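You operate a simulated robot arm through the tools that you are given. There is no shell and no other tool.

The job below is to be done with a simulated two-armed robot. You get a single attempt, and the scene is never put back.

Task
Set the pressure switch as the test card says and prove it with the test drain tap.
Fine: START and STOP knobs, door closed; open the tap till the jockey pump runs, then close it; the pump stops by itself.

The check looks at the end state, three seconds after you hand in, the way a careful person would. Anything else that was tipped, shoved, dropped, spilled or broken makes it a failure.

Robot
Two 7-joint arms with two-finger parallel grippers on one trunk that stands fixed in place. Base frame: the origin is at the foot of the trunk, x ahead of it, y to its left, z up. Readings come in m, degrees, newtons and seconds.
The left shoulder is at [0.06, 0.189, 1.253], the right one opposite. With the tool pointing down near the work surface each hand reaches from about 0.1 to 0.52 m from the base axis, measured 20 degrees to its own side. Payload 3.43 kg a hand.
Tool frame (each hand has its own): the origin (TCP) lies between the finger pads and is the grasp point; the fingertips stand 0.03 m ahead of it; z points along the fingers, y is the line along which they close. Largest opening 0.094 m; finger width 0.028, thickness 0.01; the body of the gripper, 0.05 by 0.096 m, starts 0.055 m behind the TCP.
Orientation is that of the tool frame in the base frame, as [roll, pitch, yaw] about the fixed x, y, z axes, in that order (R = Rz(yaw) Ry(pitch) Rx(roll)). With the fingers straight down and closing along the base's y, the tool's x points along the base's -x, its y along +y and its z along -z.

Tools
- The arms move only by the tool play_rows. It takes "left_series", "right_series" or both (then of equal length, played together; a hand with none holds still); each is a list of rows, each a list of 7 numbers: the shift along the tool's x, y, z in mm, then the turn, a rotation vector about the tool's x, y, z in rad, then the opening, from 0 (shut) to 1 (fully open). In form: [[tx, ty, tz, rx, ry, rz, hand], ...]. A call has 1 to 20 rows; each row is the pose to reach, as a shift and turn from the pose commanded when the call began, along the tool's axes at that moment. Each row takes 0.2 s and may step no farther than 0.05 m and 8.6 degrees from the row before; otherwise, or with a gripper value out of range, the whole call is refused. Where a pose cannot be reached the arm comes as near as it can. A force on the tool above 50 N (or 10 N above the force at the start of the call, whichever is more), or a blocked arm, ends the call early, and 0.2 s more pass. The fingers move at their own pace (about 0.153 m/s each) and stop on an object; they squeeze with about 22 N. The grip force told is the motor's: it shows also when the fingers shut on nothing. Time passes only in rows, and 0.2 s behind the last, so rows that repeat a pose let the fingers close. It gives the time, the measured TCP pose, the force on the tool (base axes), the opening and the grip force at its end, in the units of the frame above (readings bear some noise), with the torque about the TCP (base axes, N m) and any sound that the robot's microphone picked up.
- Cameras (640 x 400 px; columns grow to the right, rows downward): "scene" is now at [0.0141, 0.0226, 1.8022]; the picture's right is [0.30, -0.95, 0.00], its down [-0.73, -0.23, -0.64] and it looks along [0.61, 0.19, -0.77] (base axes); focal length 356 px, centre (320, 200). "left" rides on the left gripper at [0.076, -0.014, -0.103] in its tool frame; the picture's right is [0.18, 0.98, 0.00], its down [-0.75, 0.14, -0.64] and it looks along [-0.63, 0.12, 0.77] (tool axes); focal length 243 px, centre (320, 200). "right" rides on the right gripper at [0.076, 0.014, -0.102] in its tool frame; the picture's right is [-0.18, 0.98, 0.00], its down [-0.75, -0.14, -0.64] and it looks along [-0.63, -0.12, 0.77] (tool axes); focal length 243 px, centre (320, 200). There is no depth. A picture from a camera that has moved, and an enlarged one, comes with that camera's place and axes in the base frame and with its lens.
- capture(camera): a new picture of that camera. The clock stands still meanwhile.
- move_column(by): slides the trunk up (or, below 0, down) by that many m; the arms and the scene camera ride with it, the base frame stays. It gives what a move gives, with no picture.
- pan_tilt(pan, tilt): turns the head with the scene camera to pan (to the left, within 86 degrees either way) and tilt (down, from -29 to 69), counted from straight ahead of the robot. It gives what a move gives.
- inspect(camera, box): a new picture of the part [left, top, right, bottom] of that camera's present view, enlarged. The clock stands still meanwhile.
- finish_job(): hands the job in; it is judged then, once.

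Places have to be worked out from the pictures, the camera data and where the tool is seen. Open the grippers and draw the arms clear of the work before you hand the job in, unless the task says otherwise.

The tools are called after "Call:" by a JSON object that holds its "api" and its "payload". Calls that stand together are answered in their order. play_rows: Moves the arms, as the interface text tells. Its arguments: {"type":"object","properties":{"left_series":{"type":"array"},"right_series":{"type":"array"}},"required":[]} The other tools are called the same way: move_column (by) moves the trunk up or down; pan_tilt (pan, tilt) turns the head that bears the scene camera; capture (camera) takes a picture; inspect (camera, box) takes an enlarged picture of a part of a camera's view; finish_job () hands the job in.

At the start:

```text
time_s: 0.0
left_eef_pos: [0.3628, 0.196, 1.3073]
left_orientation: [179.9, 0.0, 180.0]
left_ft_force: [0.9, -0.1, 0.3]
left_ft_torque: [0.01, 0.0, 0.01]
left_gripper_width: 0.0938
left_gripper_force: 0.0
right_eef_pos: [0.3334, -0.1051, 1.3227]
right_orientation: [-179.9, 0.0, -180.0]
right_ft_force: [0.1, -1.2, -0.1]
right_ft_torque: [0.01, -0.01, -0.01]
right_gripper_width: 0.094
right_gripper_force: 0.0
trunk travel left (down, up): [-0.925, 0.065]
head pan, tilt (commanded): [17.4, 49.9]
```

scene: 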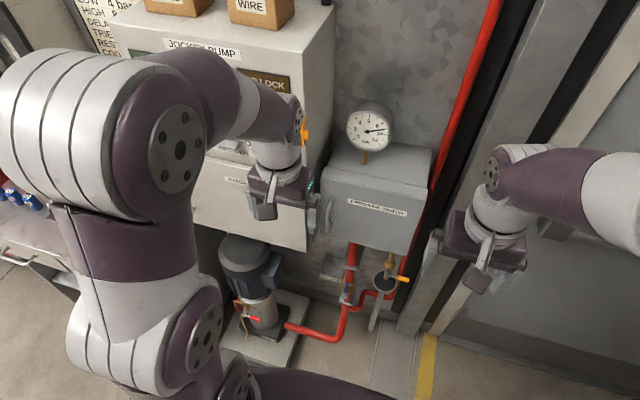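
right: 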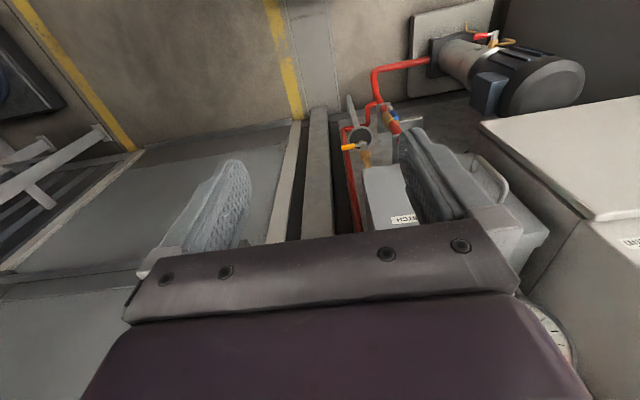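
left: 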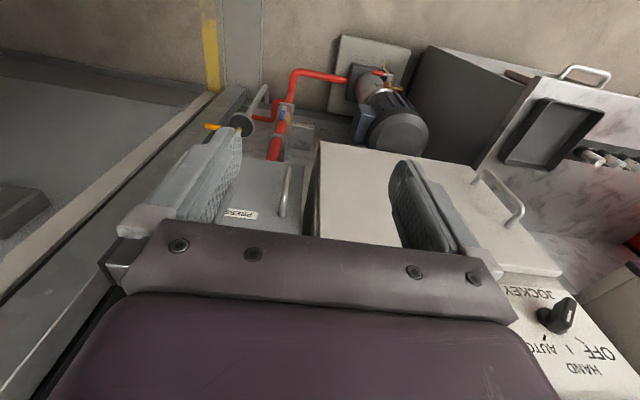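

I start by looking around: the card appears at the upper left of the scene view, and the pressure switch box is in the middle. I pan the head to read the card.

Call:
{"api": "pan_tilt", "payload": {"pan": 45, "tilt": 25}}

```text
time_s: 0.9
left_eef_pos: [0.3641, 0.1957, 1.308]
left_orientation: [180.0, 0.0, 180.0]
left_ft_force: [0.4, 0.8, 0.6]
left_ft_torque: [-0.01, 0.01, -0.01]
left_gripper_width: 0.0943
left_gripper_force: 0.2
right_eef_pos: [0.3321, -0.1057, 1.3223]
right_orientation: [180.0, 0.0, 180.0]
right_ft_force: [-0.2, 0.5, 0.4]
right_ft_torque: [0.01, -0.02, 0.0]
right_gripper_width: 0.094
right_gripper_force: 0.1
trunk travel left (down, up): [-0.925, 0.065]
head pan, tilt (commanded): [45.0, 25.0]
```

Head has been turned; now I take the picture.

Call:
{"api": "capture", "payload": {"camera": "scene"}}

```text
taken
camera scene: at [0.0057, 0.0646, 1.8396], right [0.71, -0.71, 0.0], down [-0.3, -0.3, -0.91], along [0.64, 0.64, -0.42], focal length 356 px, centre (320, 200)
```

scene: 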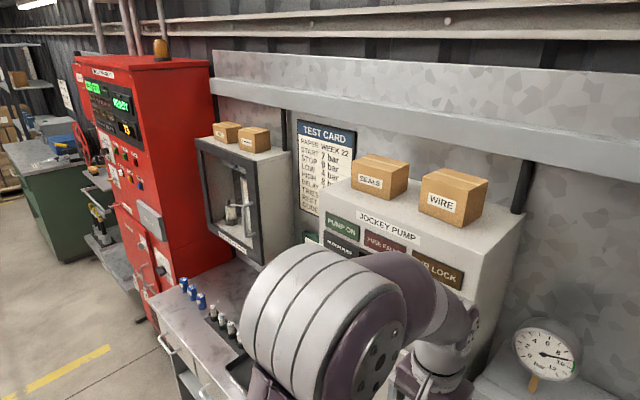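

The test card is visible; I enlarge it.

Call:
{"api": "inspect", "payload": {"camera": "scene", "box": [285, 110, 365, 220]}}

Call:
{"api": "inspect", "payload": {"camera": "scene", "box": [300, 180, 540, 330]}}

Call:
{"api": "inspect", "payload": {"camera": "scene", "box": [500, 300, 620, 400]}}

```text
3.64 times, centred on (325, 165) of scene
camera zoom: at [0.0057, 0.0646, 1.8396], right [0.71, -0.71, 0.0], down [-0.3, -0.3, -0.91], along [0.64, 0.64, -0.42], focal length 1296 px, centre (302, 327)
```

zoom: 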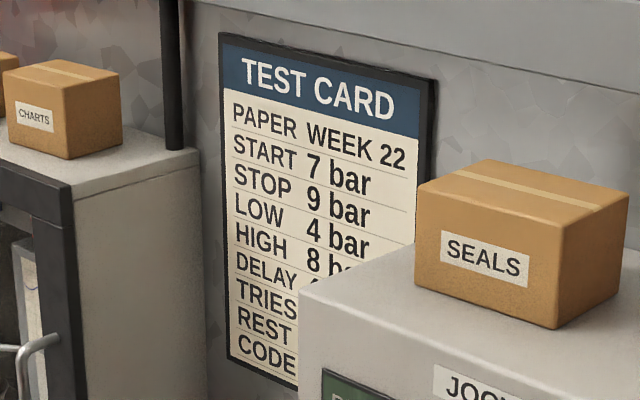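

```text
2.67 times, centred on (420, 255) of scene
camera zoom: at [0.0057, 0.0646, 1.8396], right [0.71, -0.71, 0.0], down [-0.3, -0.3, -0.91], along [0.64, 0.64, -0.42], focal length 951 px, centre (53, 53)
```

zoom: 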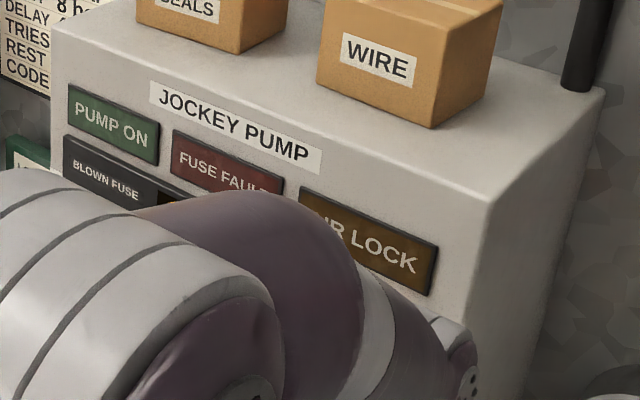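

```text
4.00 times, centred on (560, 350) of scene
camera zoom: at [0.0057, 0.0646, 1.8396], right [0.71, -0.71, 0.0], down [-0.3, -0.3, -0.91], along [0.64, 0.64, -0.42], focal length 1426 px, centre (-640, -400)
```

zoom: 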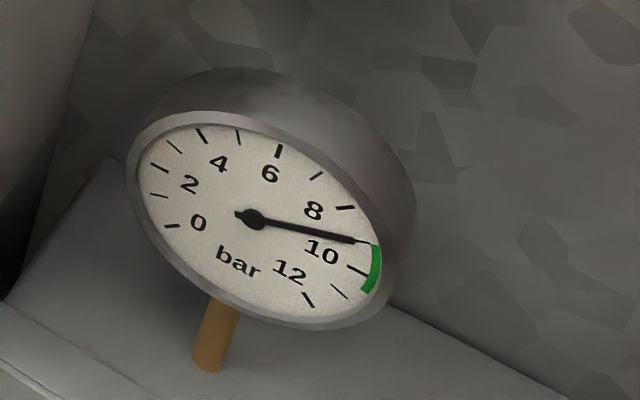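

The card says START 7 bar, STOP 9 bar, and the gauge now reads about 9 bar. Next I look at the pressure switch box and the jockey panel through the wrist cameras and the scene camera.

Call:
{"api": "inspect", "payload": {"camera": "left", "box": [480, 230, 640, 400]}}

Call:
{"api": "pan_tilt", "payload": {"pan": 8, "tilt": 45}}

```text
2.35 times, centred on (560, 315) of left
camera zoom: at [0.2866, 0.1822, 1.4093], right [-0.18, 0.98, 0.0], down [0.75, 0.14, 0.64], along [0.63, 0.12, -0.77], focal length 571 px, centre (-245, -71)
```

zoom: 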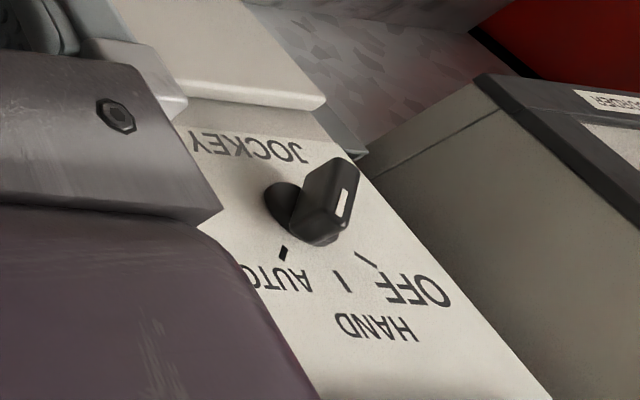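

```text
time_s: 1.9
left_eef_pos: [0.3619, 0.1971, 1.3086]
left_orientation: [179.9, 0.0, 180.0]
left_ft_force: [-0.9, 0.2, 0.4]
left_ft_torque: [0.0, 0.05, -0.02]
left_gripper_width: 0.0941
left_gripper_force: 0.2
right_eef_pos: [0.3343, -0.1047, 1.3225]
right_orientation: [-180.0, 0.1, 179.9]
right_ft_force: [0.4, 0.6, -0.3]
right_ft_torque: [0.0, 0.0, -0.02]
right_gripper_width: 0.0937
right_gripper_force: 0.1
trunk travel left (down, up): [-0.925, 0.065]
head pan, tilt (commanded): [8.0, 45.0]
```

The selector HAND/OFF/AUTO on the jockey panel may not be on AUTO; I need a clear view. I take the scene picture with the new head angle.

Call:
{"api": "capture", "payload": {"camera": "scene"}}

```text
taken
camera scene: at [0.021, 0.011, 1.8091], right [0.14, -0.99, 0.0], down [-0.7, -0.1, -0.71], along [0.7, 0.1, -0.71], focal length 356 px, centre (320, 200)
```

scene: 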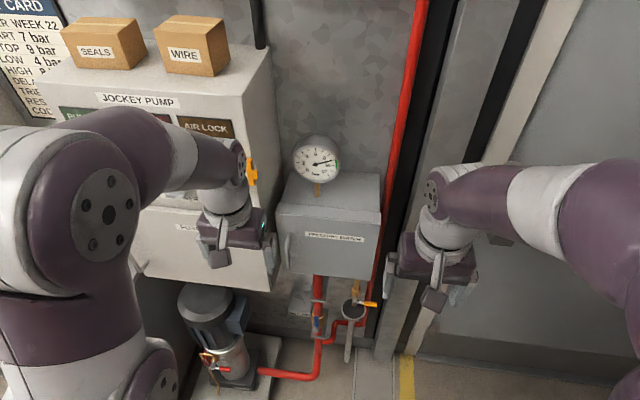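

The switch box has its door on the front (handle at left), and the tap with an orange lever is below it. I retract the left arm backward and to its side to clear the view.

Call:
{"api": "play_rows", "payload": {"left_series": [[30, 25, -10, 0, 0, 0, 1], [60, 50, -20, 0, 0, 0, 1], [90, 75, -30, 0, 0, 0, 1], [110, 100, -40, 0, 0, 0, 1], [110, 130, -40, 0, 0, 0, 1], [110, 160, -40, 0, 0, 0, 1]]}}

Call:
{"api": "capture", "payload": {"camera": "scene"}}

Call:
{"api": "capture", "payload": {"camera": "left"}}

```text
time_s: 3.4
left_eef_pos: [0.2538, 0.3576, 1.3417]
left_orientation: [180.0, 0.0, -180.0]
left_ft_force: [-0.3, 0.0, 0.1]
left_ft_torque: [0.01, 0.03, 0.02]
left_gripper_width: 0.0941
left_gripper_force: 0.1
left hand out of reach, approached as far as the arm can: row 4, 5, 6
right_eef_pos: [0.3317, -0.1044, 1.3226]
right_orientation: [-180.0, 0.0, -180.0]
right_ft_force: [0.3, -0.3, 0.4]
right_ft_torque: [0.01, -0.01, -0.02]
right_gripper_width: 0.0939
right_gripper_force: 0.0
trunk travel left (down, up): [-0.925, 0.065]
head pan, tilt (commanded): [8.0, 45.0]
```

```text
taken
camera scene: at [0.0213, 0.0119, 1.809], right [0.14, -0.99, 0.0], down [-0.7, -0.1, -0.71], along [0.7, 0.1, -0.71], focal length 356 px, centre (320, 200)
```

scene: 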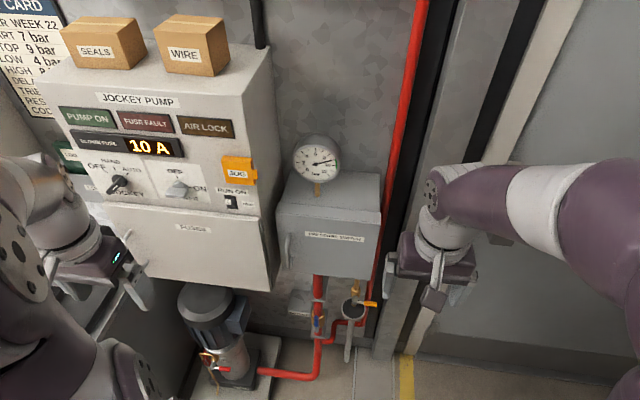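

```text
taken
camera left: at [0.177, 0.344, 1.4433], right [-0.18, 0.98, 0.0], down [0.75, 0.14, 0.64], along [0.63, 0.12, -0.77], focal length 243 px, centre (320, 200)
```

left: 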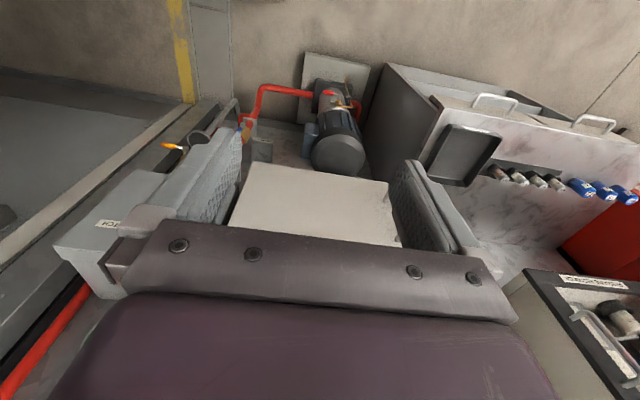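

Now the jockey panel is visible. I enlarge it and the switch box and piping.

Call:
{"api": "inspect", "payload": {"camera": "scene", "box": [40, 90, 270, 234]}}

Call:
{"api": "inspect", "payload": {"camera": "scene", "box": [270, 160, 400, 280]}}

Call:
{"api": "inspect", "payload": {"camera": "scene", "box": [270, 265, 400, 375]}}

Call:
{"api": "inspect", "payload": {"camera": "scene", "box": [80, 145, 180, 210]}}

```text
2.78 times, centred on (155, 162) of scene
camera zoom: at [0.0213, 0.0119, 1.809], right [0.14, -0.99, 0.0], down [-0.7, -0.1, -0.71], along [0.7, 0.1, -0.71], focal length 990 px, centre (778, 306)
```

zoom: 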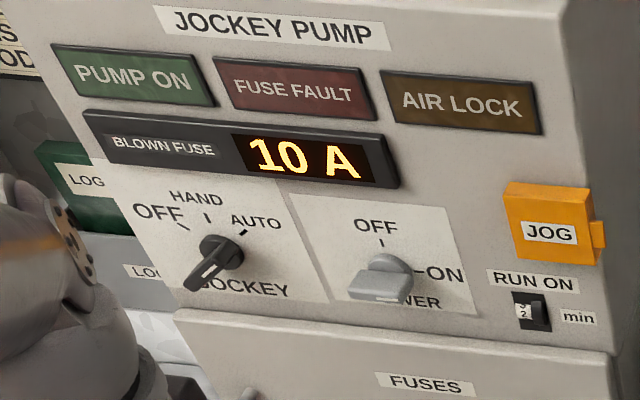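

```text
3.33 times, centred on (335, 220) of scene
camera zoom: at [0.0213, 0.0119, 1.809], right [0.14, -0.99, 0.0], down [-0.7, -0.1, -0.71], along [0.7, 0.1, -0.71], focal length 1188 px, centre (270, 133)
```

zoom: 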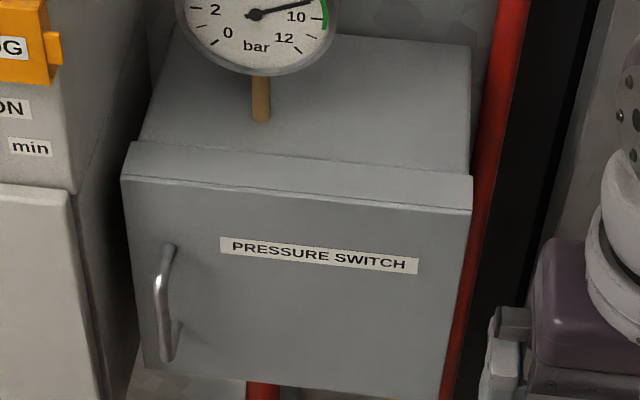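

```text
3.64 times, centred on (335, 320) of scene
camera zoom: at [0.0213, 0.0119, 1.809], right [0.14, -0.99, 0.0], down [-0.7, -0.1, -0.71], along [0.7, 0.1, -0.71], focal length 1296 px, centre (266, -236)
```

zoom: 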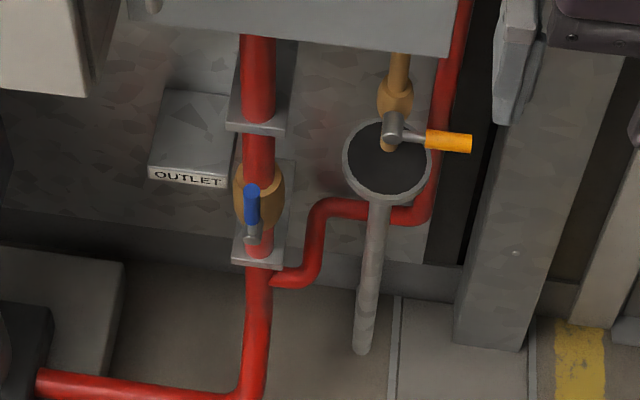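

```text
6.15 times, centred on (130, 178) of scene
camera zoom: at [0.0213, 0.0119, 1.809], right [0.14, -0.99, 0.0], down [-0.7, -0.1, -0.71], along [0.7, 0.1, -0.71], focal length 2194 px, centre (1489, 338)
```

zoom: 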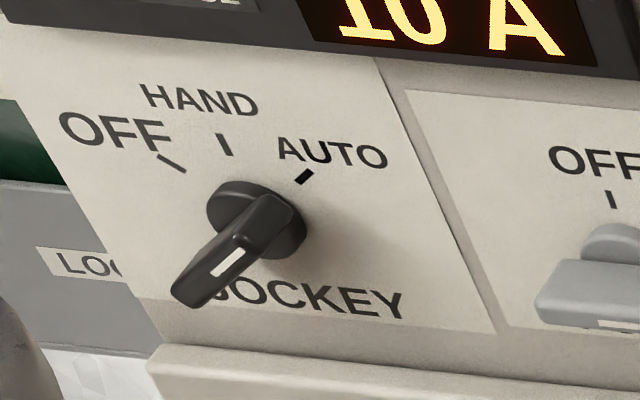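

The selector is on AUTO and POWER on ON, the blue outlet valve stands along its pipe (open), and the orange tap lever lies across (closed). I judge the box door at about x 0.60, y -0.06..0.21, z 0.90..1.16 with the handle at y≈0.17; first I take the right arm aside so the door can swing.

Call:
{"api": "play_rows", "payload": {"right_series": [[20, -40, 0, 0, 0, 0, 1], [40, -80, 0, 0, 0, 0, 1], [60, -120, 0, 0, 0, 0, 1], [80, -160, 0, 0, 0, 0, 1], [80, -200, 0, 0, 0, 0, 1], [80, -230, 0, 0, 0, 0, 1]]}}

Call:
{"api": "capture", "payload": {"camera": "right"}}

Call:
{"api": "capture", "payload": {"camera": "scene"}}

```text
time_s: 4.8
left_eef_pos: [0.2536, 0.3566, 1.3419]
left_orientation: [-179.9, 0.0, -179.9]
left_ft_force: [0.1, -0.3, -0.1]
left_ft_torque: [0.01, 0.01, 0.0]
left_gripper_width: 0.0939
left_gripper_force: 0.1
right_eef_pos: [0.2543, -0.337, 1.3231]
right_orientation: [-179.9, 0.0, 179.9]
right_ft_force: [-0.2, 0.2, 0.3]
right_ft_torque: [0.0, 0.02, 0.0]
right_gripper_width: 0.0941
right_gripper_force: 0.1
trunk travel left (down, up): [-0.925, 0.065]
head pan, tilt (commanded): [8.0, 45.0]
```

```text
taken
camera right: at [0.1779, -0.3217, 1.4249], right [0.18, 0.98, 0.0], down [0.75, -0.14, 0.64], along [0.63, -0.12, -0.77], focal length 243 px, centre (320, 200)
```

right: 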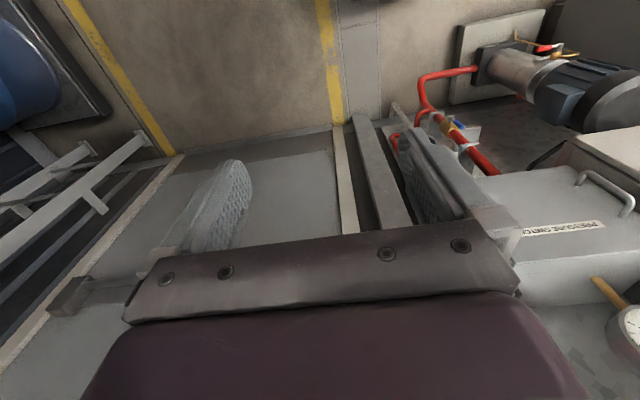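

```text
taken
camera scene: at [0.0222, 0.0096, 1.809], right [0.14, -0.99, 0.0], down [-0.7, -0.1, -0.71], along [0.7, 0.1, -0.71], focal length 356 px, centre (320, 200)
```

scene: 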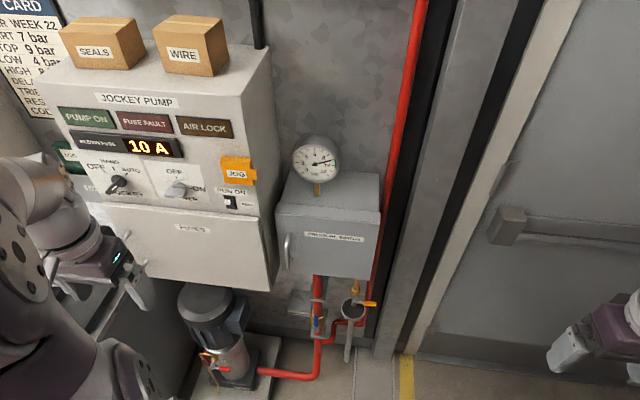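

Triangulating from both cameras, the door face is at x≈0.577 with the handle bar at about [0.54, 0.162, 1.065], and the FUSES cover edge lies at y≈0.234. I now bring the left hand forward while pitching it so that the fingers point ahead, stopping well short of the door.

Call:
{"api": "play_rows", "payload": {"left_series": [[-10, -11, 10, 0, -0.131, 0, 1], [-20, -23, 25, 0, -0.262, 0, 1], [-30, -34, 40, 0, -0.393, 0, 1], [-40, -46, 55, 0, -0.524, 0, 1], [-50, -57, 70, 0, -0.654, 0, 1], [-60, -68, 85, 0, -0.785, 0, 1], [-75, -80, 100, 0, -0.916, 0, 1], [-90, -91, 115, 0, -1.047, 0, 1], [-105, -103, 130, 0, -1.178, 0, 1], [-120, -114, 150, 0, -1.309, 0, 1], [-130, -125, 170, 0, -1.44, 0, 1], [-136, -137, 190, 0, -1.571, 0, 1]]}}

Call:
{"api": "capture", "payload": {"camera": "scene"}}

Call:
{"api": "capture", "payload": {"camera": "left"}}

```text
time_s: 7.3
left_eef_pos: [0.5276, 0.2502, 1.2604]
left_orientation: [178.4, 83.3, 177.9]
left_ft_force: [-27.5, -6.4, -20.8]
left_ft_torque: [-0.94, 0.86, 1.19]
left_gripper_width: 0.0911
left_gripper_force: 0.1
left hand out of reach, approached as far as the arm can: row 8, 9, 10, 11, 12
right_eef_pos: [0.2485, -0.3352, 1.3235]
right_orientation: [-180.0, 0.2, -180.0]
right_ft_force: [-0.2, -0.4, -0.5]
right_ft_torque: [0.02, 0.01, 0.01]
right_gripper_width: 0.0939
right_gripper_force: 0.1
trunk travel left (down, up): [-0.925, 0.065]
head pan, tilt (commanded): [8.0, 45.0]
```

```text
taken
camera scene: at [0.0131, 0.0111, 1.8085], right [0.14, -0.99, 0.0], down [-0.7, -0.1, -0.71], along [0.7, 0.1, -0.7], focal length 356 px, centre (320, 200)
```

scene: 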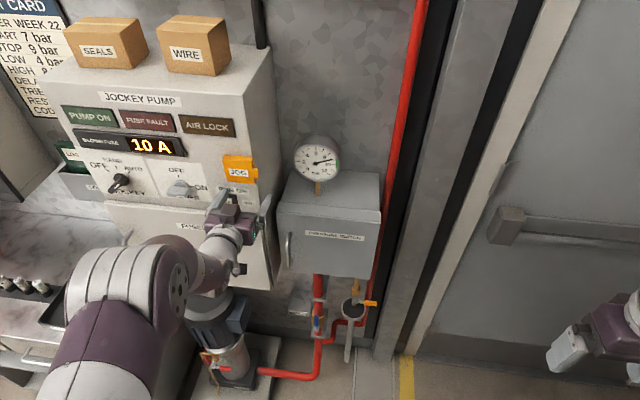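

```text
taken
camera left: at [0.4171, 0.2358, 1.1959], right [-0.01, 0.98, -0.18], down [-0.55, 0.14, 0.82], along [0.84, 0.11, 0.54], focal length 243 px, centre (320, 200)
```

left: 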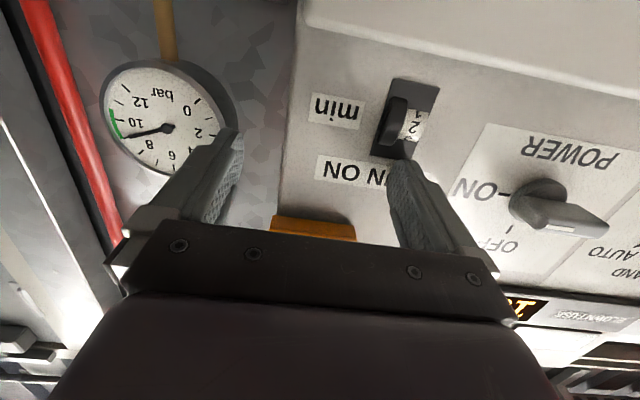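

The hand could not fold that close and the arm settled at x≈0.53 instead, with the fingertips pressing on the jockey panel (-27 N). I back it off at once, pulling back and pitching down slightly.

Call:
{"api": "play_rows", "payload": {"left_series": [[0, 0, -20, 0, 0.13, 0, 1], [0, 0, -40, 0, 0.26, 0, 1], [0, 0, -60, 0, 0.39, 0, 1]]}}

Call:
{"api": "capture", "payload": {"camera": "scene"}}

Call:
{"api": "capture", "payload": {"camera": "left"}}

```text
time_s: 8.2
left_eef_pos: [0.4781, 0.2469, 1.2745]
left_orientation: [178.8, 61.5, 178.7]
left_ft_force: [0.0, 0.2, 0.2]
left_ft_torque: [0.04, 0.01, 0.0]
left_gripper_width: 0.0939
left_gripper_force: 0.1
right_eef_pos: [0.253, -0.336, 1.3245]
right_orientation: [-180.0, 0.0, -180.0]
right_ft_force: [0.3, 0.5, 0.5]
right_ft_torque: [0.03, 0.0, -0.02]
right_gripper_width: 0.0941
right_gripper_force: 0.1
trunk travel left (down, up): [-0.925, 0.065]
head pan, tilt (commanded): [8.0, 45.0]
```

```text
taken
camera scene: at [0.0198, 0.0109, 1.8091], right [0.14, -0.99, 0.0], down [-0.7, -0.1, -0.71], along [0.7, 0.1, -0.71], focal length 356 px, centre (320, 200)
```

scene: 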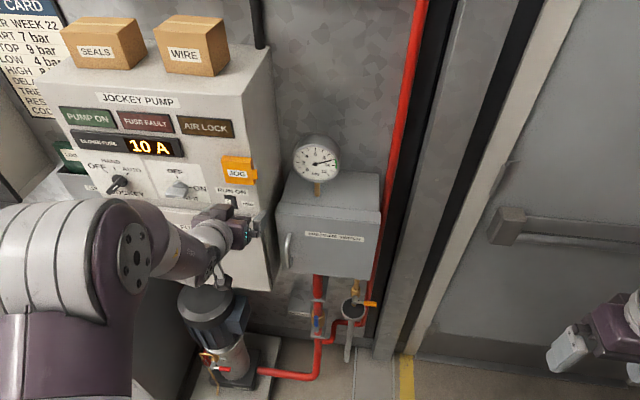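

```text
taken
camera left: at [0.3513, 0.2324, 1.2558], right [-0.08, 0.98, -0.15], down [-0.2, 0.13, 0.97], along [0.98, 0.11, 0.19], focal length 243 px, centre (320, 200)
```

left: 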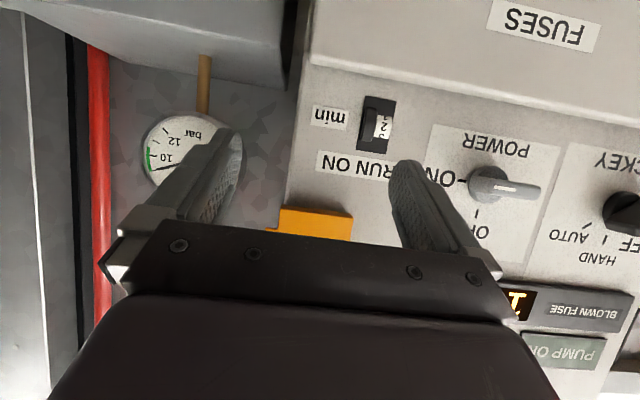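

The hand is free now (no force). I check whether anything on the panel was changed by that contact.

Call:
{"api": "inspect", "payload": {"camera": "scene", "box": [70, 130, 270, 250]}}

Call:
{"api": "inspect", "payload": {"camera": "left", "box": [270, 80, 430, 250]}}

```text
3.20 times, centred on (170, 190) of scene
camera zoom: at [0.0198, 0.0109, 1.8091], right [0.14, -0.99, 0.0], down [-0.7, -0.1, -0.71], along [0.7, 0.1, -0.71], focal length 1141 px, centre (800, 232)
```

zoom: 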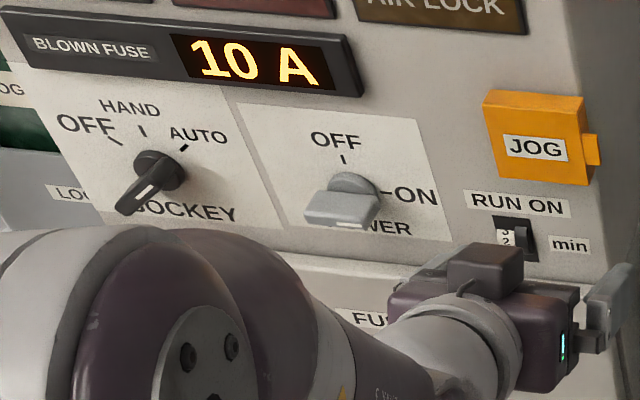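

```text
2.35 times, centred on (350, 165) of left
camera zoom: at [0.3513, 0.2324, 1.2558], right [-0.08, 0.98, -0.15], down [-0.2, 0.13, 0.97], along [0.98, 0.11, 0.19], focal length 571 px, centre (249, 282)
```

zoom: 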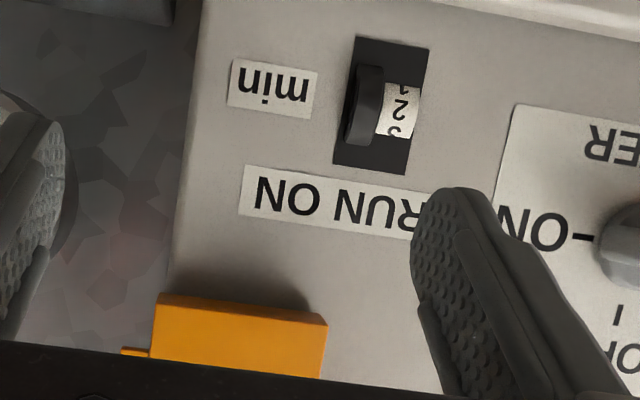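

The panel settings are unchanged (AUTO, POWER on, RUN ON 2), so no harm done. I withdraw the left hand to clear space in front of the switch box, pitched at 45°, then raise the trunk a bit so the arm folds better.

Call:
{"api": "play_rows", "payload": {"left_series": [[20, -20, -20, 0, 0.1, 0, 1], [40, -50, -40, 0, 0.2, 0, 1], [59, -77, -57, 0, 0.288, 0, 1]]}}

Call:
{"api": "move_column", "payload": {"by": 0.06}}

Call:
{"api": "capture", "payload": {"camera": "left"}}

Call:
{"api": "capture", "payload": {"camera": "scene"}}

```text
time_s: 8.9
left_eef_pos: [0.3924, 0.2164, 1.2488]
left_orientation: [178.9, 45.0, 178.3]
left_ft_force: [-0.1, 0.3, -0.5]
left_ft_torque: [0.0, 0.01, -0.01]
left_gripper_width: 0.0938
left_gripper_force: 0.0
left hand out of reach, approached as far as the arm can: row 2, 3
right_eef_pos: [0.2538, -0.3355, 1.3226]
right_orientation: [179.9, 0.0, -180.0]
right_ft_force: [-0.3, -0.3, 0.4]
right_ft_torque: [0.02, -0.01, 0.01]
right_gripper_width: 0.094
right_gripper_force: 0.1
trunk travel left (down, up): [-0.925, 0.065]
head pan, tilt (commanded): [8.0, 45.0]
```

```text
time_s: 9.9
left_eef_pos: [0.3922, 0.2169, 1.3091]
left_orientation: [178.8, 45.2, 178.3]
left_ft_force: [0.2, -0.2, 0.0]
left_ft_torque: [-0.02, 0.02, 0.0]
left_gripper_width: 0.0943
left_gripper_force: 0.2
right_eef_pos: [0.2526, -0.3347, 1.3821]
right_orientation: [180.0, 0.0, -179.9]
right_ft_force: [-0.1, 0.0, 0.7]
right_ft_torque: [0.01, -0.01, -0.03]
right_gripper_width: 0.0943
right_gripper_force: 0.0
trunk travel left (down, up): [-0.985, 0.005]
head pan, tilt (commanded): [8.0, 45.0]
```

```text
taken
camera left: at [0.2654, 0.2044, 1.326], right [-0.11, 0.99, -0.12], down [0.08, 0.13, 0.99], along [0.99, 0.1, -0.09], focal length 243 px, centre (320, 200)
```

left: 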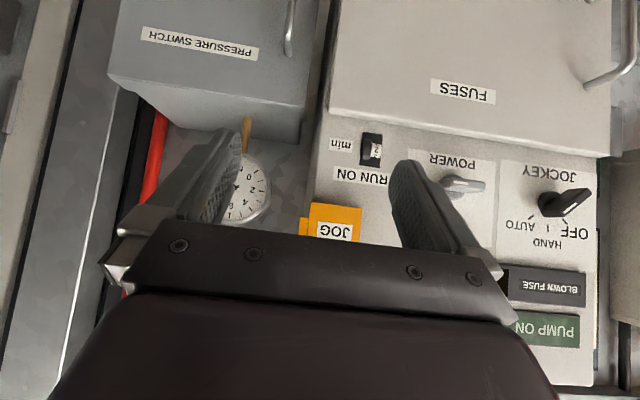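

```text
taken
camera scene: at [0.021, 0.0108, 1.869], right [0.14, -0.99, 0.0], down [-0.7, -0.1, -0.71], along [0.7, 0.1, -0.71], focal length 356 px, centre (320, 200)
```

scene: 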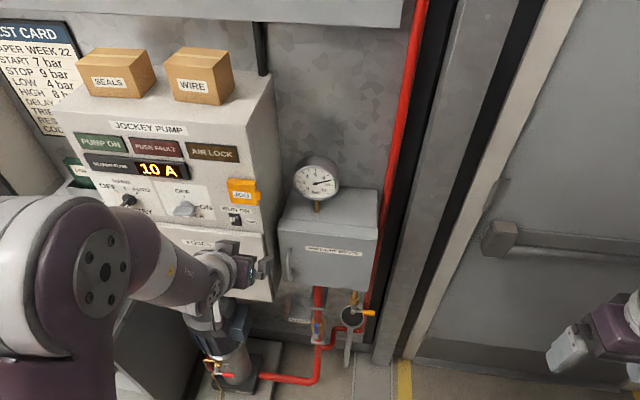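

From here the label sits at x≈0.58, z≈1.11, agreeing with my estimate. I lower the left hand to about z 1.10 in front of the door to see the handle squarely.

Call:
{"api": "play_rows", "payload": {"left_series": [[27, -9, 30, 0, 0, 0, 1], [54, -18, 60, 0, 0, 0, 1], [81, -27, 90, 0, 0, 0, 1], [108, -36, 120, 0, 0, 0, 1], [134, -45, 148, 0, 0, 0, 1]]}}

Call:
{"api": "capture", "payload": {"camera": "left"}}

Call:
{"api": "capture", "payload": {"camera": "scene"}}

```text
time_s: 11.2
left_eef_pos: [0.4225, 0.2131, 1.1291]
left_orientation: [-176.3, 44.1, -179.0]
left_ft_force: [1.0, 0.1, 0.3]
left_ft_torque: [0.0, -0.02, 0.03]
left_gripper_width: 0.0937
left_gripper_force: 0.0
left hand out of reach, approached as far as the arm can: row 1, 2, 3, 4, 5
right_eef_pos: [0.2552, -0.3355, 1.3832]
right_orientation: [-180.0, 0.0, -180.0]
right_ft_force: [0.4, 0.9, -1.0]
right_ft_torque: [-0.01, 0.05, -0.03]
right_gripper_width: 0.094
right_gripper_force: 0.0
trunk travel left (down, up): [-0.985, 0.005]
head pan, tilt (commanded): [8.0, 45.0]
```

```text
taken
camera left: at [0.297, 0.2033, 1.1495], right [-0.11, 0.98, -0.17], down [0.1, 0.18, 0.98], along [0.99, 0.09, -0.12], focal length 243 px, centre (320, 200)
```

left: 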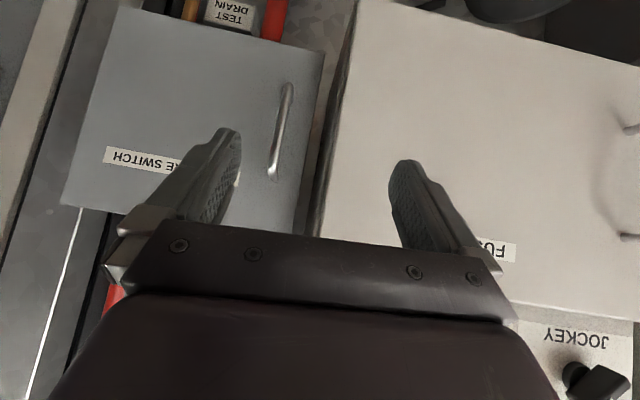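

```text
taken
camera scene: at [0.0234, 0.0112, 1.869], right [0.14, -0.99, 0.0], down [-0.7, -0.1, -0.71], along [0.7, 0.1, -0.71], focal length 356 px, centre (320, 200)
```

scene: 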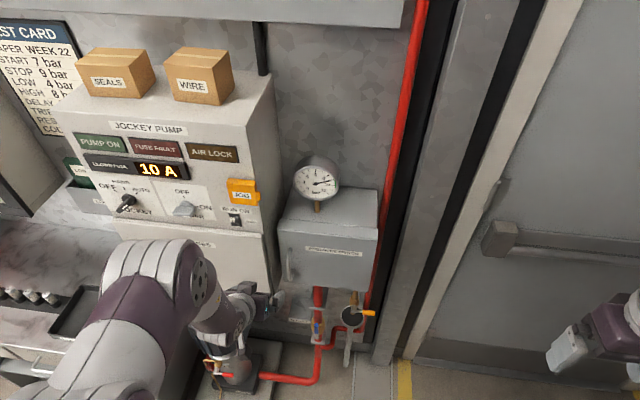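

The handle bar appears at y≈0.173, z≈1.00–1.10. I move the left hand to a pre-grasp at about [0.50, 0.173, 1.055], pitched 60°, with the fingers part open.

Call:
{"api": "play_rows", "payload": {"left_series": [[-1, -8, 27, -0.012, -0.07, 0.004, 0.6], [-2, -16, 55, -0.025, -0.14, 0.009, 0.6], [-3, -25, 82, -0.037, -0.21, 0.013, 0.6], [-4, -33, 109, -0.049, -0.277, 0.018, 0.6]]}}

Call:
{"api": "capture", "payload": {"camera": "left"}}

Call:
{"api": "capture", "payload": {"camera": "scene"}}

```text
time_s: 12.2
left_eef_pos: [0.507, 0.2309, 1.0546]
left_orientation: [-174.1, 59.5, -176.3]
left_ft_force: [-25.2, -0.8, 13.4]
left_ft_torque: [0.44, -0.31, 0.73]
left_gripper_width: 0.0556
left_gripper_force: 0.1
left hand out of reach, approached as far as the arm can: row 1, 2, 3, 4
right_eef_pos: [0.2466, -0.3363, 1.3858]
right_orientation: [-180.0, 0.2, 179.9]
right_ft_force: [0.3, 0.1, 0.1]
right_ft_torque: [0.0, -0.01, 0.02]
right_gripper_width: 0.094
right_gripper_force: 0.1
trunk travel left (down, up): [-0.985, 0.005]
head pan, tilt (commanded): [8.0, 45.0]
```

```text
taken
camera left: at [0.3807, 0.2186, 1.0412], right [-0.07, 0.98, -0.21], down [-0.17, 0.2, 0.97], along [0.98, 0.1, 0.15], focal length 243 px, centre (320, 200)
```

left: 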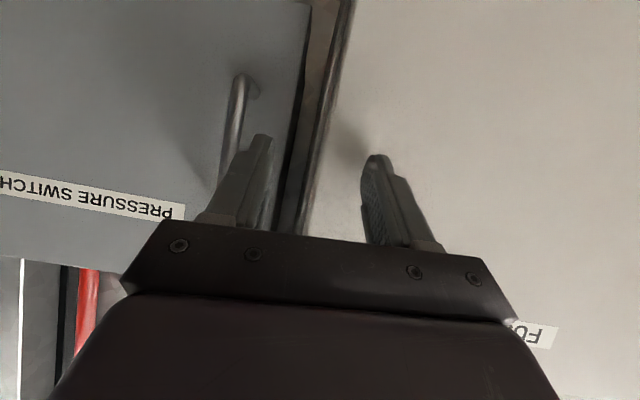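

```text
taken
camera scene: at [0.0114, 0.0103, 1.8693], right [0.14, -0.99, 0.0], down [-0.7, -0.1, -0.71], along [0.7, 0.1, -0.7], focal length 356 px, centre (320, 200)
```

scene: 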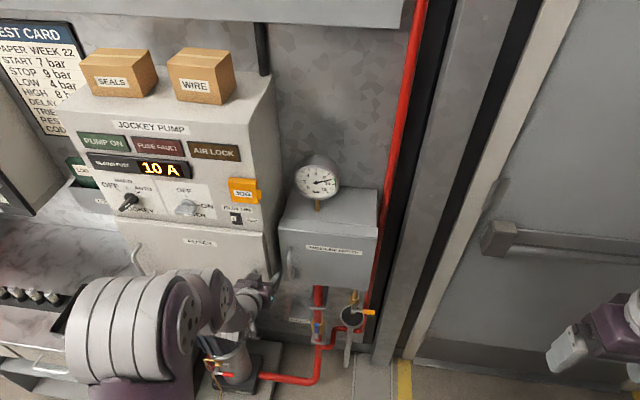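

The left hand stayed at y≈0.23 and touched the FUSES cover (~25 N), so this arm posture (elbow low, wrist near the shoulder) is bad. I back off at once, then will return to the tool-down posture and use a lower trunk instead.

Call:
{"api": "play_rows", "payload": {"left_series": [[0, 0, -25, 0, 0.1, 0, 0.6], [0, 0, -50, 0, 0.2, 0, 0.6], [0, 0, -75, 0, 0.3, 0, 0.6]]}}

Call:
{"api": "capture", "payload": {"camera": "left"}}

Call:
{"api": "capture", "payload": {"camera": "scene"}}

```text
time_s: 12.9
left_eef_pos: [0.4487, 0.2343, 1.0938]
left_orientation: [-176.0, 42.4, -178.7]
left_ft_force: [0.4, 0.6, -0.5]
left_ft_torque: [0.0, 0.03, 0.0]
left_gripper_width: 0.0563
left_gripper_force: 0.0
right_eef_pos: [0.2525, -0.3352, 1.3826]
right_orientation: [180.0, 0.0, 180.0]
right_ft_force: [-0.6, -0.4, 0.1]
right_ft_torque: [-0.01, 0.02, -0.01]
right_gripper_width: 0.0938
right_gripper_force: 0.1
trunk travel left (down, up): [-0.985, 0.005]
head pan, tilt (commanded): [8.0, 45.0]
```

```text
taken
camera left: at [0.3224, 0.2247, 1.1179], right [-0.11, 0.98, -0.17], down [0.13, 0.19, 0.97], along [0.99, 0.09, -0.15], focal length 243 px, centre (320, 200)
```

left: 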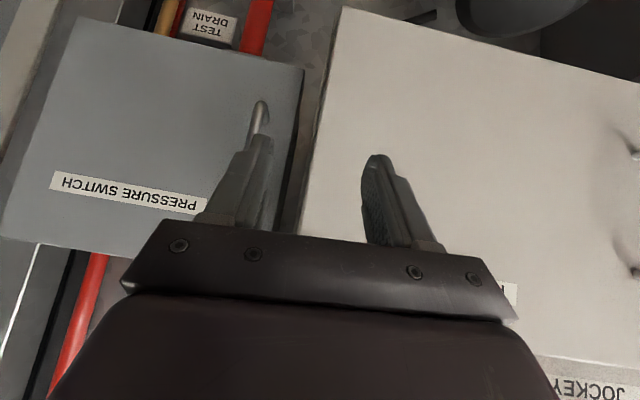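

```text
taken
camera scene: at [0.0196, 0.0107, 1.869], right [0.14, -0.99, 0.0], down [-0.7, -0.1, -0.71], along [0.7, 0.1, -0.71], focal length 356 px, centre (320, 200)
```

scene: 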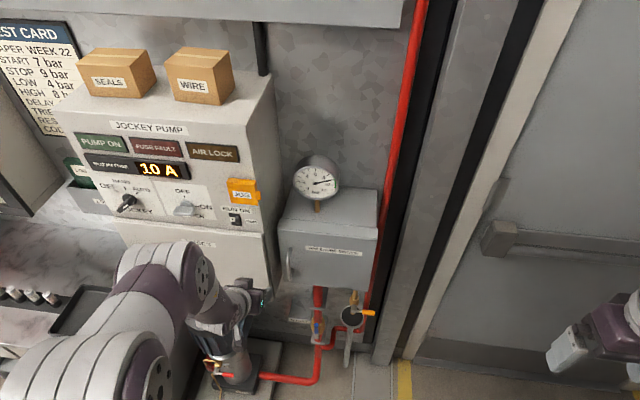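

Free again. Now I take the left hand back up to the tool-down posture near [0.36, 0.20, 1.37].

Call:
{"api": "play_rows", "payload": {"left_series": [[-15, -6, -32, -0.0075, 0.0925, 0, 0.6], [-30, -12, -65, -0.015, 0.185, 0, 0.6], [-44, -18, -97, -0.0225, 0.2775, 0, 0.6], [-59, -24, -130, -0.03, 0.37, 0, 0.6], [-74, -30, -162, -0.0375, 0.4625, 0, 0.6], [-88, -36, -194, -0.045, 0.555, 0, 0.6], [-103, -42, -227, -0.0525, 0.6475, 0, 0.6], [-118, -48, -259, -0.06, 0.74, 0, 0.6]]}}

Call:
{"api": "capture", "payload": {"camera": "scene"}}

```text
time_s: 14.8
left_eef_pos: [0.364, 0.2016, 1.3682]
left_orientation: [179.9, -0.1, 179.7]
left_ft_force: [-0.2, -0.8, 0.1]
left_ft_torque: [0.04, -0.02, 0.02]
left_gripper_width: 0.0563
left_gripper_force: 0.0
left hand out of reach, approached as far as the arm can: row 5
right_eef_pos: [0.2532, -0.336, 1.3825]
right_orientation: [-180.0, 0.0, 180.0]
right_ft_force: [0.3, 0.2, 1.1]
right_ft_torque: [-0.02, 0.03, 0.01]
right_gripper_width: 0.094
right_gripper_force: 0.1
trunk travel left (down, up): [-0.985, 0.005]
head pan, tilt (commanded): [8.0, 45.0]
```

```text
taken
camera scene: at [0.0213, 0.0108, 1.869], right [0.14, -0.99, 0.0], down [-0.7, -0.1, -0.71], along [0.7, 0.1, -0.71], focal length 356 px, centre (320, 200)
```

scene: 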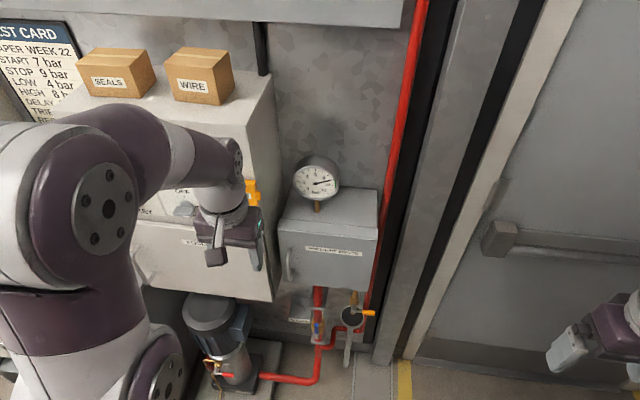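

The posture is restored. Now I lower the trunk so the handle will be about 0.25 m above the shoulder, in two steps.

Call:
{"api": "move_column", "payload": {"by": -0.25}}

Call:
{"api": "capture", "payload": {"camera": "scene"}}

Call:
{"api": "capture", "payload": {"camera": "left"}}

Call:
{"api": "capture", "payload": {"camera": "right"}}

```text
time_s: 17.3
left_eef_pos: [0.3643, 0.203, 1.118]
left_orientation: [179.8, -0.1, 179.8]
left_ft_force: [0.4, -0.2, 0.2]
left_ft_torque: [-0.04, -0.01, -0.03]
left_gripper_width: 0.0564
left_gripper_force: 0.0
right_eef_pos: [0.2544, -0.3349, 1.1333]
right_orientation: [-180.0, 0.0, -180.0]
right_ft_force: [0.0, -0.1, -0.5]
right_ft_torque: [0.04, 0.01, 0.04]
right_gripper_width: 0.0941
right_gripper_force: 0.0
trunk travel left (down, up): [-0.735, 0.255]
head pan, tilt (commanded): [8.0, 45.0]
```

```text
taken
camera scene: at [0.0209, 0.0108, 1.6191], right [0.14, -0.99, 0.0], down [-0.7, -0.1, -0.71], along [0.7, 0.1, -0.71], focal length 356 px, centre (320, 200)
```

scene: 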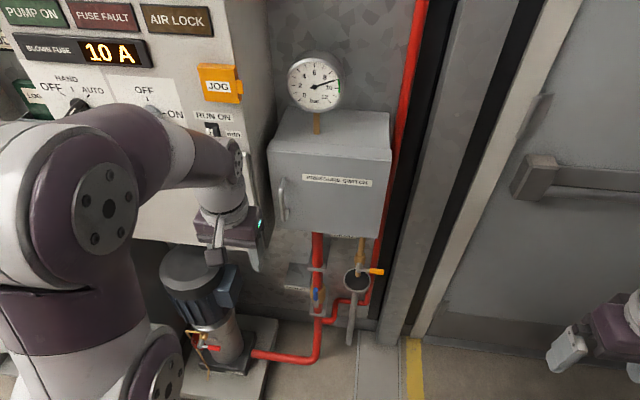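

```text
taken
camera left: at [0.2882, 0.1882, 1.219], right [-0.18, 0.98, 0.0], down [0.76, 0.14, 0.64], along [0.63, 0.12, -0.77], focal length 243 px, centre (320, 200)
```

left: 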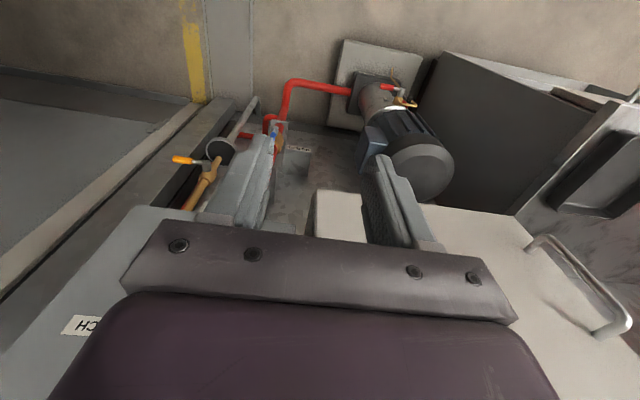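

```text
taken
camera right: at [0.1771, -0.3203, 1.2353], right [0.18, 0.98, 0.0], down [0.75, -0.14, 0.64], along [0.63, -0.12, -0.77], focal length 243 px, centre (320, 200)
```

right: 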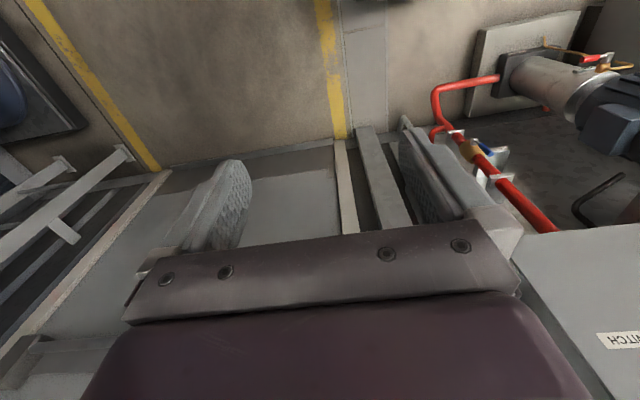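

The scene camera gives a good vertical baseline now; I enlarge the box and the tap to refine their places.

Call:
{"api": "inspect", "payload": {"camera": "scene", "box": [255, 100, 405, 240]}}

Call:
{"api": "inspect", "payload": {"camera": "scene", "box": [270, 225, 400, 350]}}

```text
2.86 times, centred on (330, 170) of scene
camera zoom: at [0.0209, 0.0108, 1.6191], right [0.14, -0.99, 0.0], down [-0.7, -0.1, -0.71], along [0.7, 0.1, -0.71], focal length 1019 px, centre (291, 286)
```

zoom: 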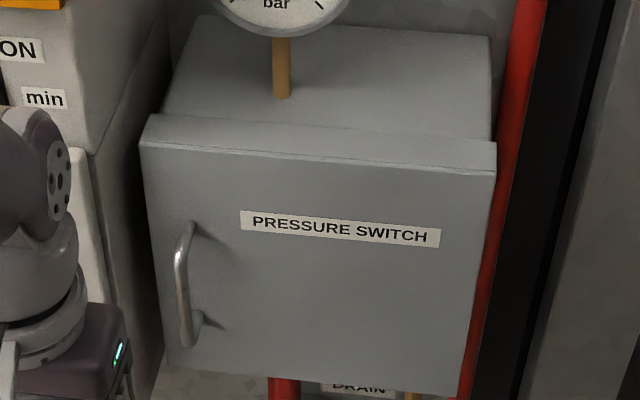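

```text
3.20 times, centred on (335, 288) of scene
camera zoom: at [0.0209, 0.0108, 1.6191], right [0.14, -0.99, 0.0], down [-0.7, -0.1, -0.71], along [0.7, 0.1, -0.71], focal length 1141 px, centre (272, -80)
```

zoom: 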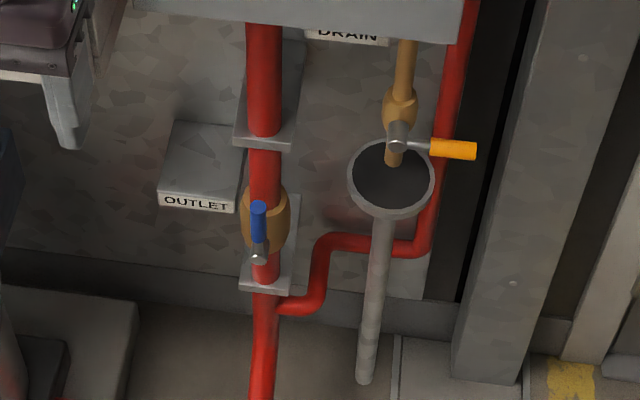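

Refined: door face x≈0.587, y -0.05..0.20, z 0.94..1.175; handle bar at about [0.541, 0.167, 1.06]; tap stem near [0.637, -0.019, 0.725] with its lever pointing to -y, tip near y -0.09. I lower the trunk further by 0.25.

Call:
{"api": "move_column", "payload": {"by": -0.25}}

Call:
{"api": "pan_tilt", "payload": {"pan": 10, "tilt": 32}}

Call:
{"api": "capture", "payload": {"camera": "scene"}}

Call:
{"api": "capture", "payload": {"camera": "left"}}

```text
time_s: 19.9
left_eef_pos: [0.3636, 0.2019, 0.8673]
left_orientation: [179.8, -0.1, 179.9]
left_ft_force: [-0.1, 0.5, -0.4]
left_ft_torque: [-0.02, -0.04, -0.01]
left_gripper_width: 0.0563
left_gripper_force: 0.2
right_eef_pos: [0.2535, -0.3359, 0.8832]
right_orientation: [-179.9, 0.0, 179.9]
right_ft_force: [0.8, -0.2, -0.2]
right_ft_torque: [0.01, 0.0, 0.02]
right_gripper_width: 0.094
right_gripper_force: 0.0
trunk travel left (down, up): [-0.485, 0.505]
head pan, tilt (commanded): [8.0, 45.0]
```

```text
time_s: 20.7
left_eef_pos: [0.365, 0.2029, 0.867]
left_orientation: [179.8, -0.1, 179.7]
left_ft_force: [0.1, -0.5, 0.5]
left_ft_torque: [-0.02, -0.05, 0.0]
left_gripper_width: 0.0564
left_gripper_force: 0.0
right_eef_pos: [0.2545, -0.3361, 0.8828]
right_orientation: [180.0, 0.0, 180.0]
right_ft_force: [-0.5, -0.1, -0.1]
right_ft_torque: [0.02, -0.01, -0.01]
right_gripper_width: 0.0939
right_gripper_force: 0.1
trunk travel left (down, up): [-0.485, 0.505]
head pan, tilt (commanded): [10.0, 32.0]
```

```text
taken
camera scene: at [0.0287, 0.015, 1.3885], right [0.17, -0.98, 0.0], down [-0.52, -0.09, -0.85], along [0.83, 0.15, -0.53], focal length 356 px, centre (320, 200)
```

scene: 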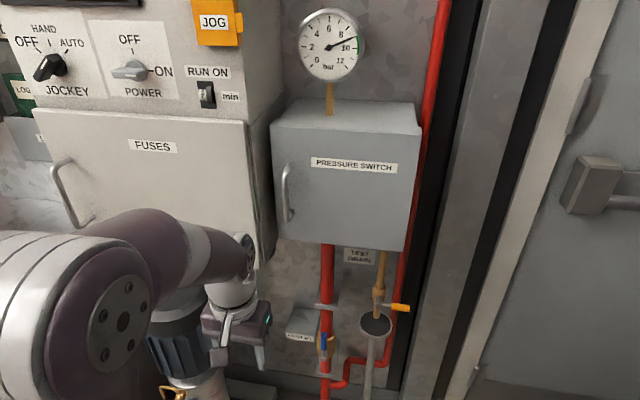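

```text
taken
camera left: at [0.2882, 0.1882, 0.969], right [-0.18, 0.98, 0.0], down [0.76, 0.14, 0.64], along [0.63, 0.12, -0.77], focal length 243 px, centre (320, 200)
```

left: 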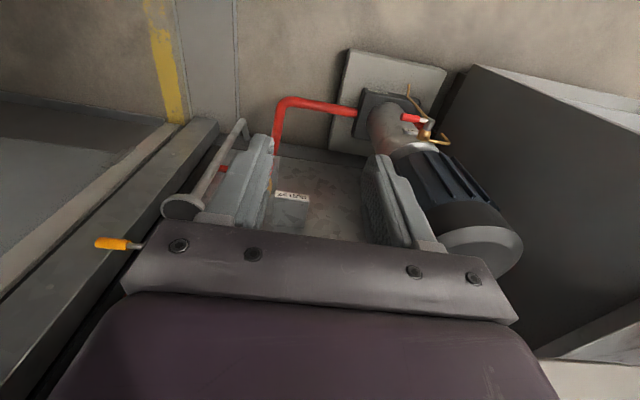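

The scene camera now sees the box face well and the selector clearly points to AUTO. I swing the left hand up about its wrist to 60° pitch, keeping it about 5 cm clear of the door.

Call:
{"api": "play_rows", "payload": {"left_series": [[-20, -3, -2, 0, -0.131, 0, 0.6], [-39, -6, -7, 0, -0.262, 0, 0.6], [-58, -8, -15, 0, -0.393, 0, 0.6], [-75, -11, -27, 0, -0.524, 0, 0.6], [-91, -14, -41, 0, -0.654, 0, 0.6], [-104, -17, -59, 0, -0.785, 0, 0.6], [-115, -20, -78, 0, -0.916, 0, 0.6], [-120, -23, -100, 0, -1.047, 0, 0.6]]}}

Call:
{"api": "capture", "payload": {"camera": "scene"}}

Call:
{"api": "capture", "payload": {"camera": "left"}}

```text
time_s: 22.5
left_eef_pos: [0.4847, 0.1725, 0.9612]
left_orientation: [-178.8, 57.4, 179.7]
left_ft_force: [0.2, 1.2, 0.1]
left_ft_torque: [0.01, 0.02, 0.0]
left_gripper_width: 0.0563
left_gripper_force: 0.1
left hand out of reach, approached as far as the arm can: row 7, 8
right_eef_pos: [0.2536, -0.3362, 0.8833]
right_orientation: [-179.9, 0.0, 179.9]
right_ft_force: [0.0, 0.0, 0.4]
right_ft_torque: [-0.03, 0.0, 0.0]
right_gripper_width: 0.0941
right_gripper_force: 0.1
trunk travel left (down, up): [-0.485, 0.505]
head pan, tilt (commanded): [10.0, 32.0]
```

```text
taken
camera scene: at [0.0281, 0.0149, 1.3885], right [0.17, -0.98, 0.0], down [-0.52, -0.09, -0.85], along [0.84, 0.15, -0.53], focal length 356 px, centre (320, 200)
```

scene: 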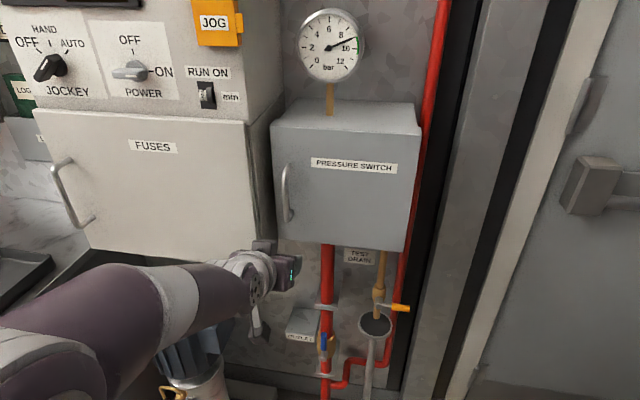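

```text
taken
camera left: at [0.3566, 0.1615, 0.9507], right [-0.08, 0.98, -0.17], down [-0.13, 0.16, 0.98], along [0.99, 0.1, 0.12], focal length 243 px, centre (320, 200)
```

left: 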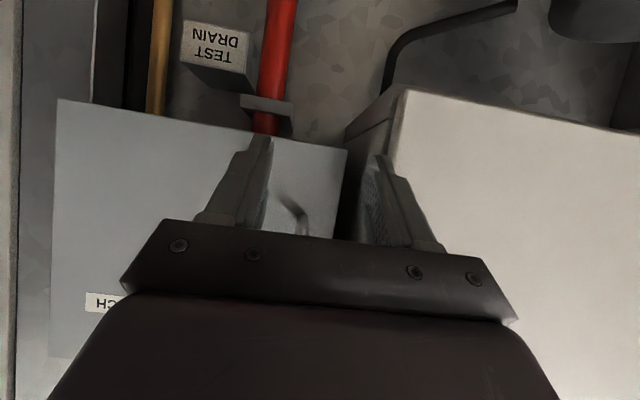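

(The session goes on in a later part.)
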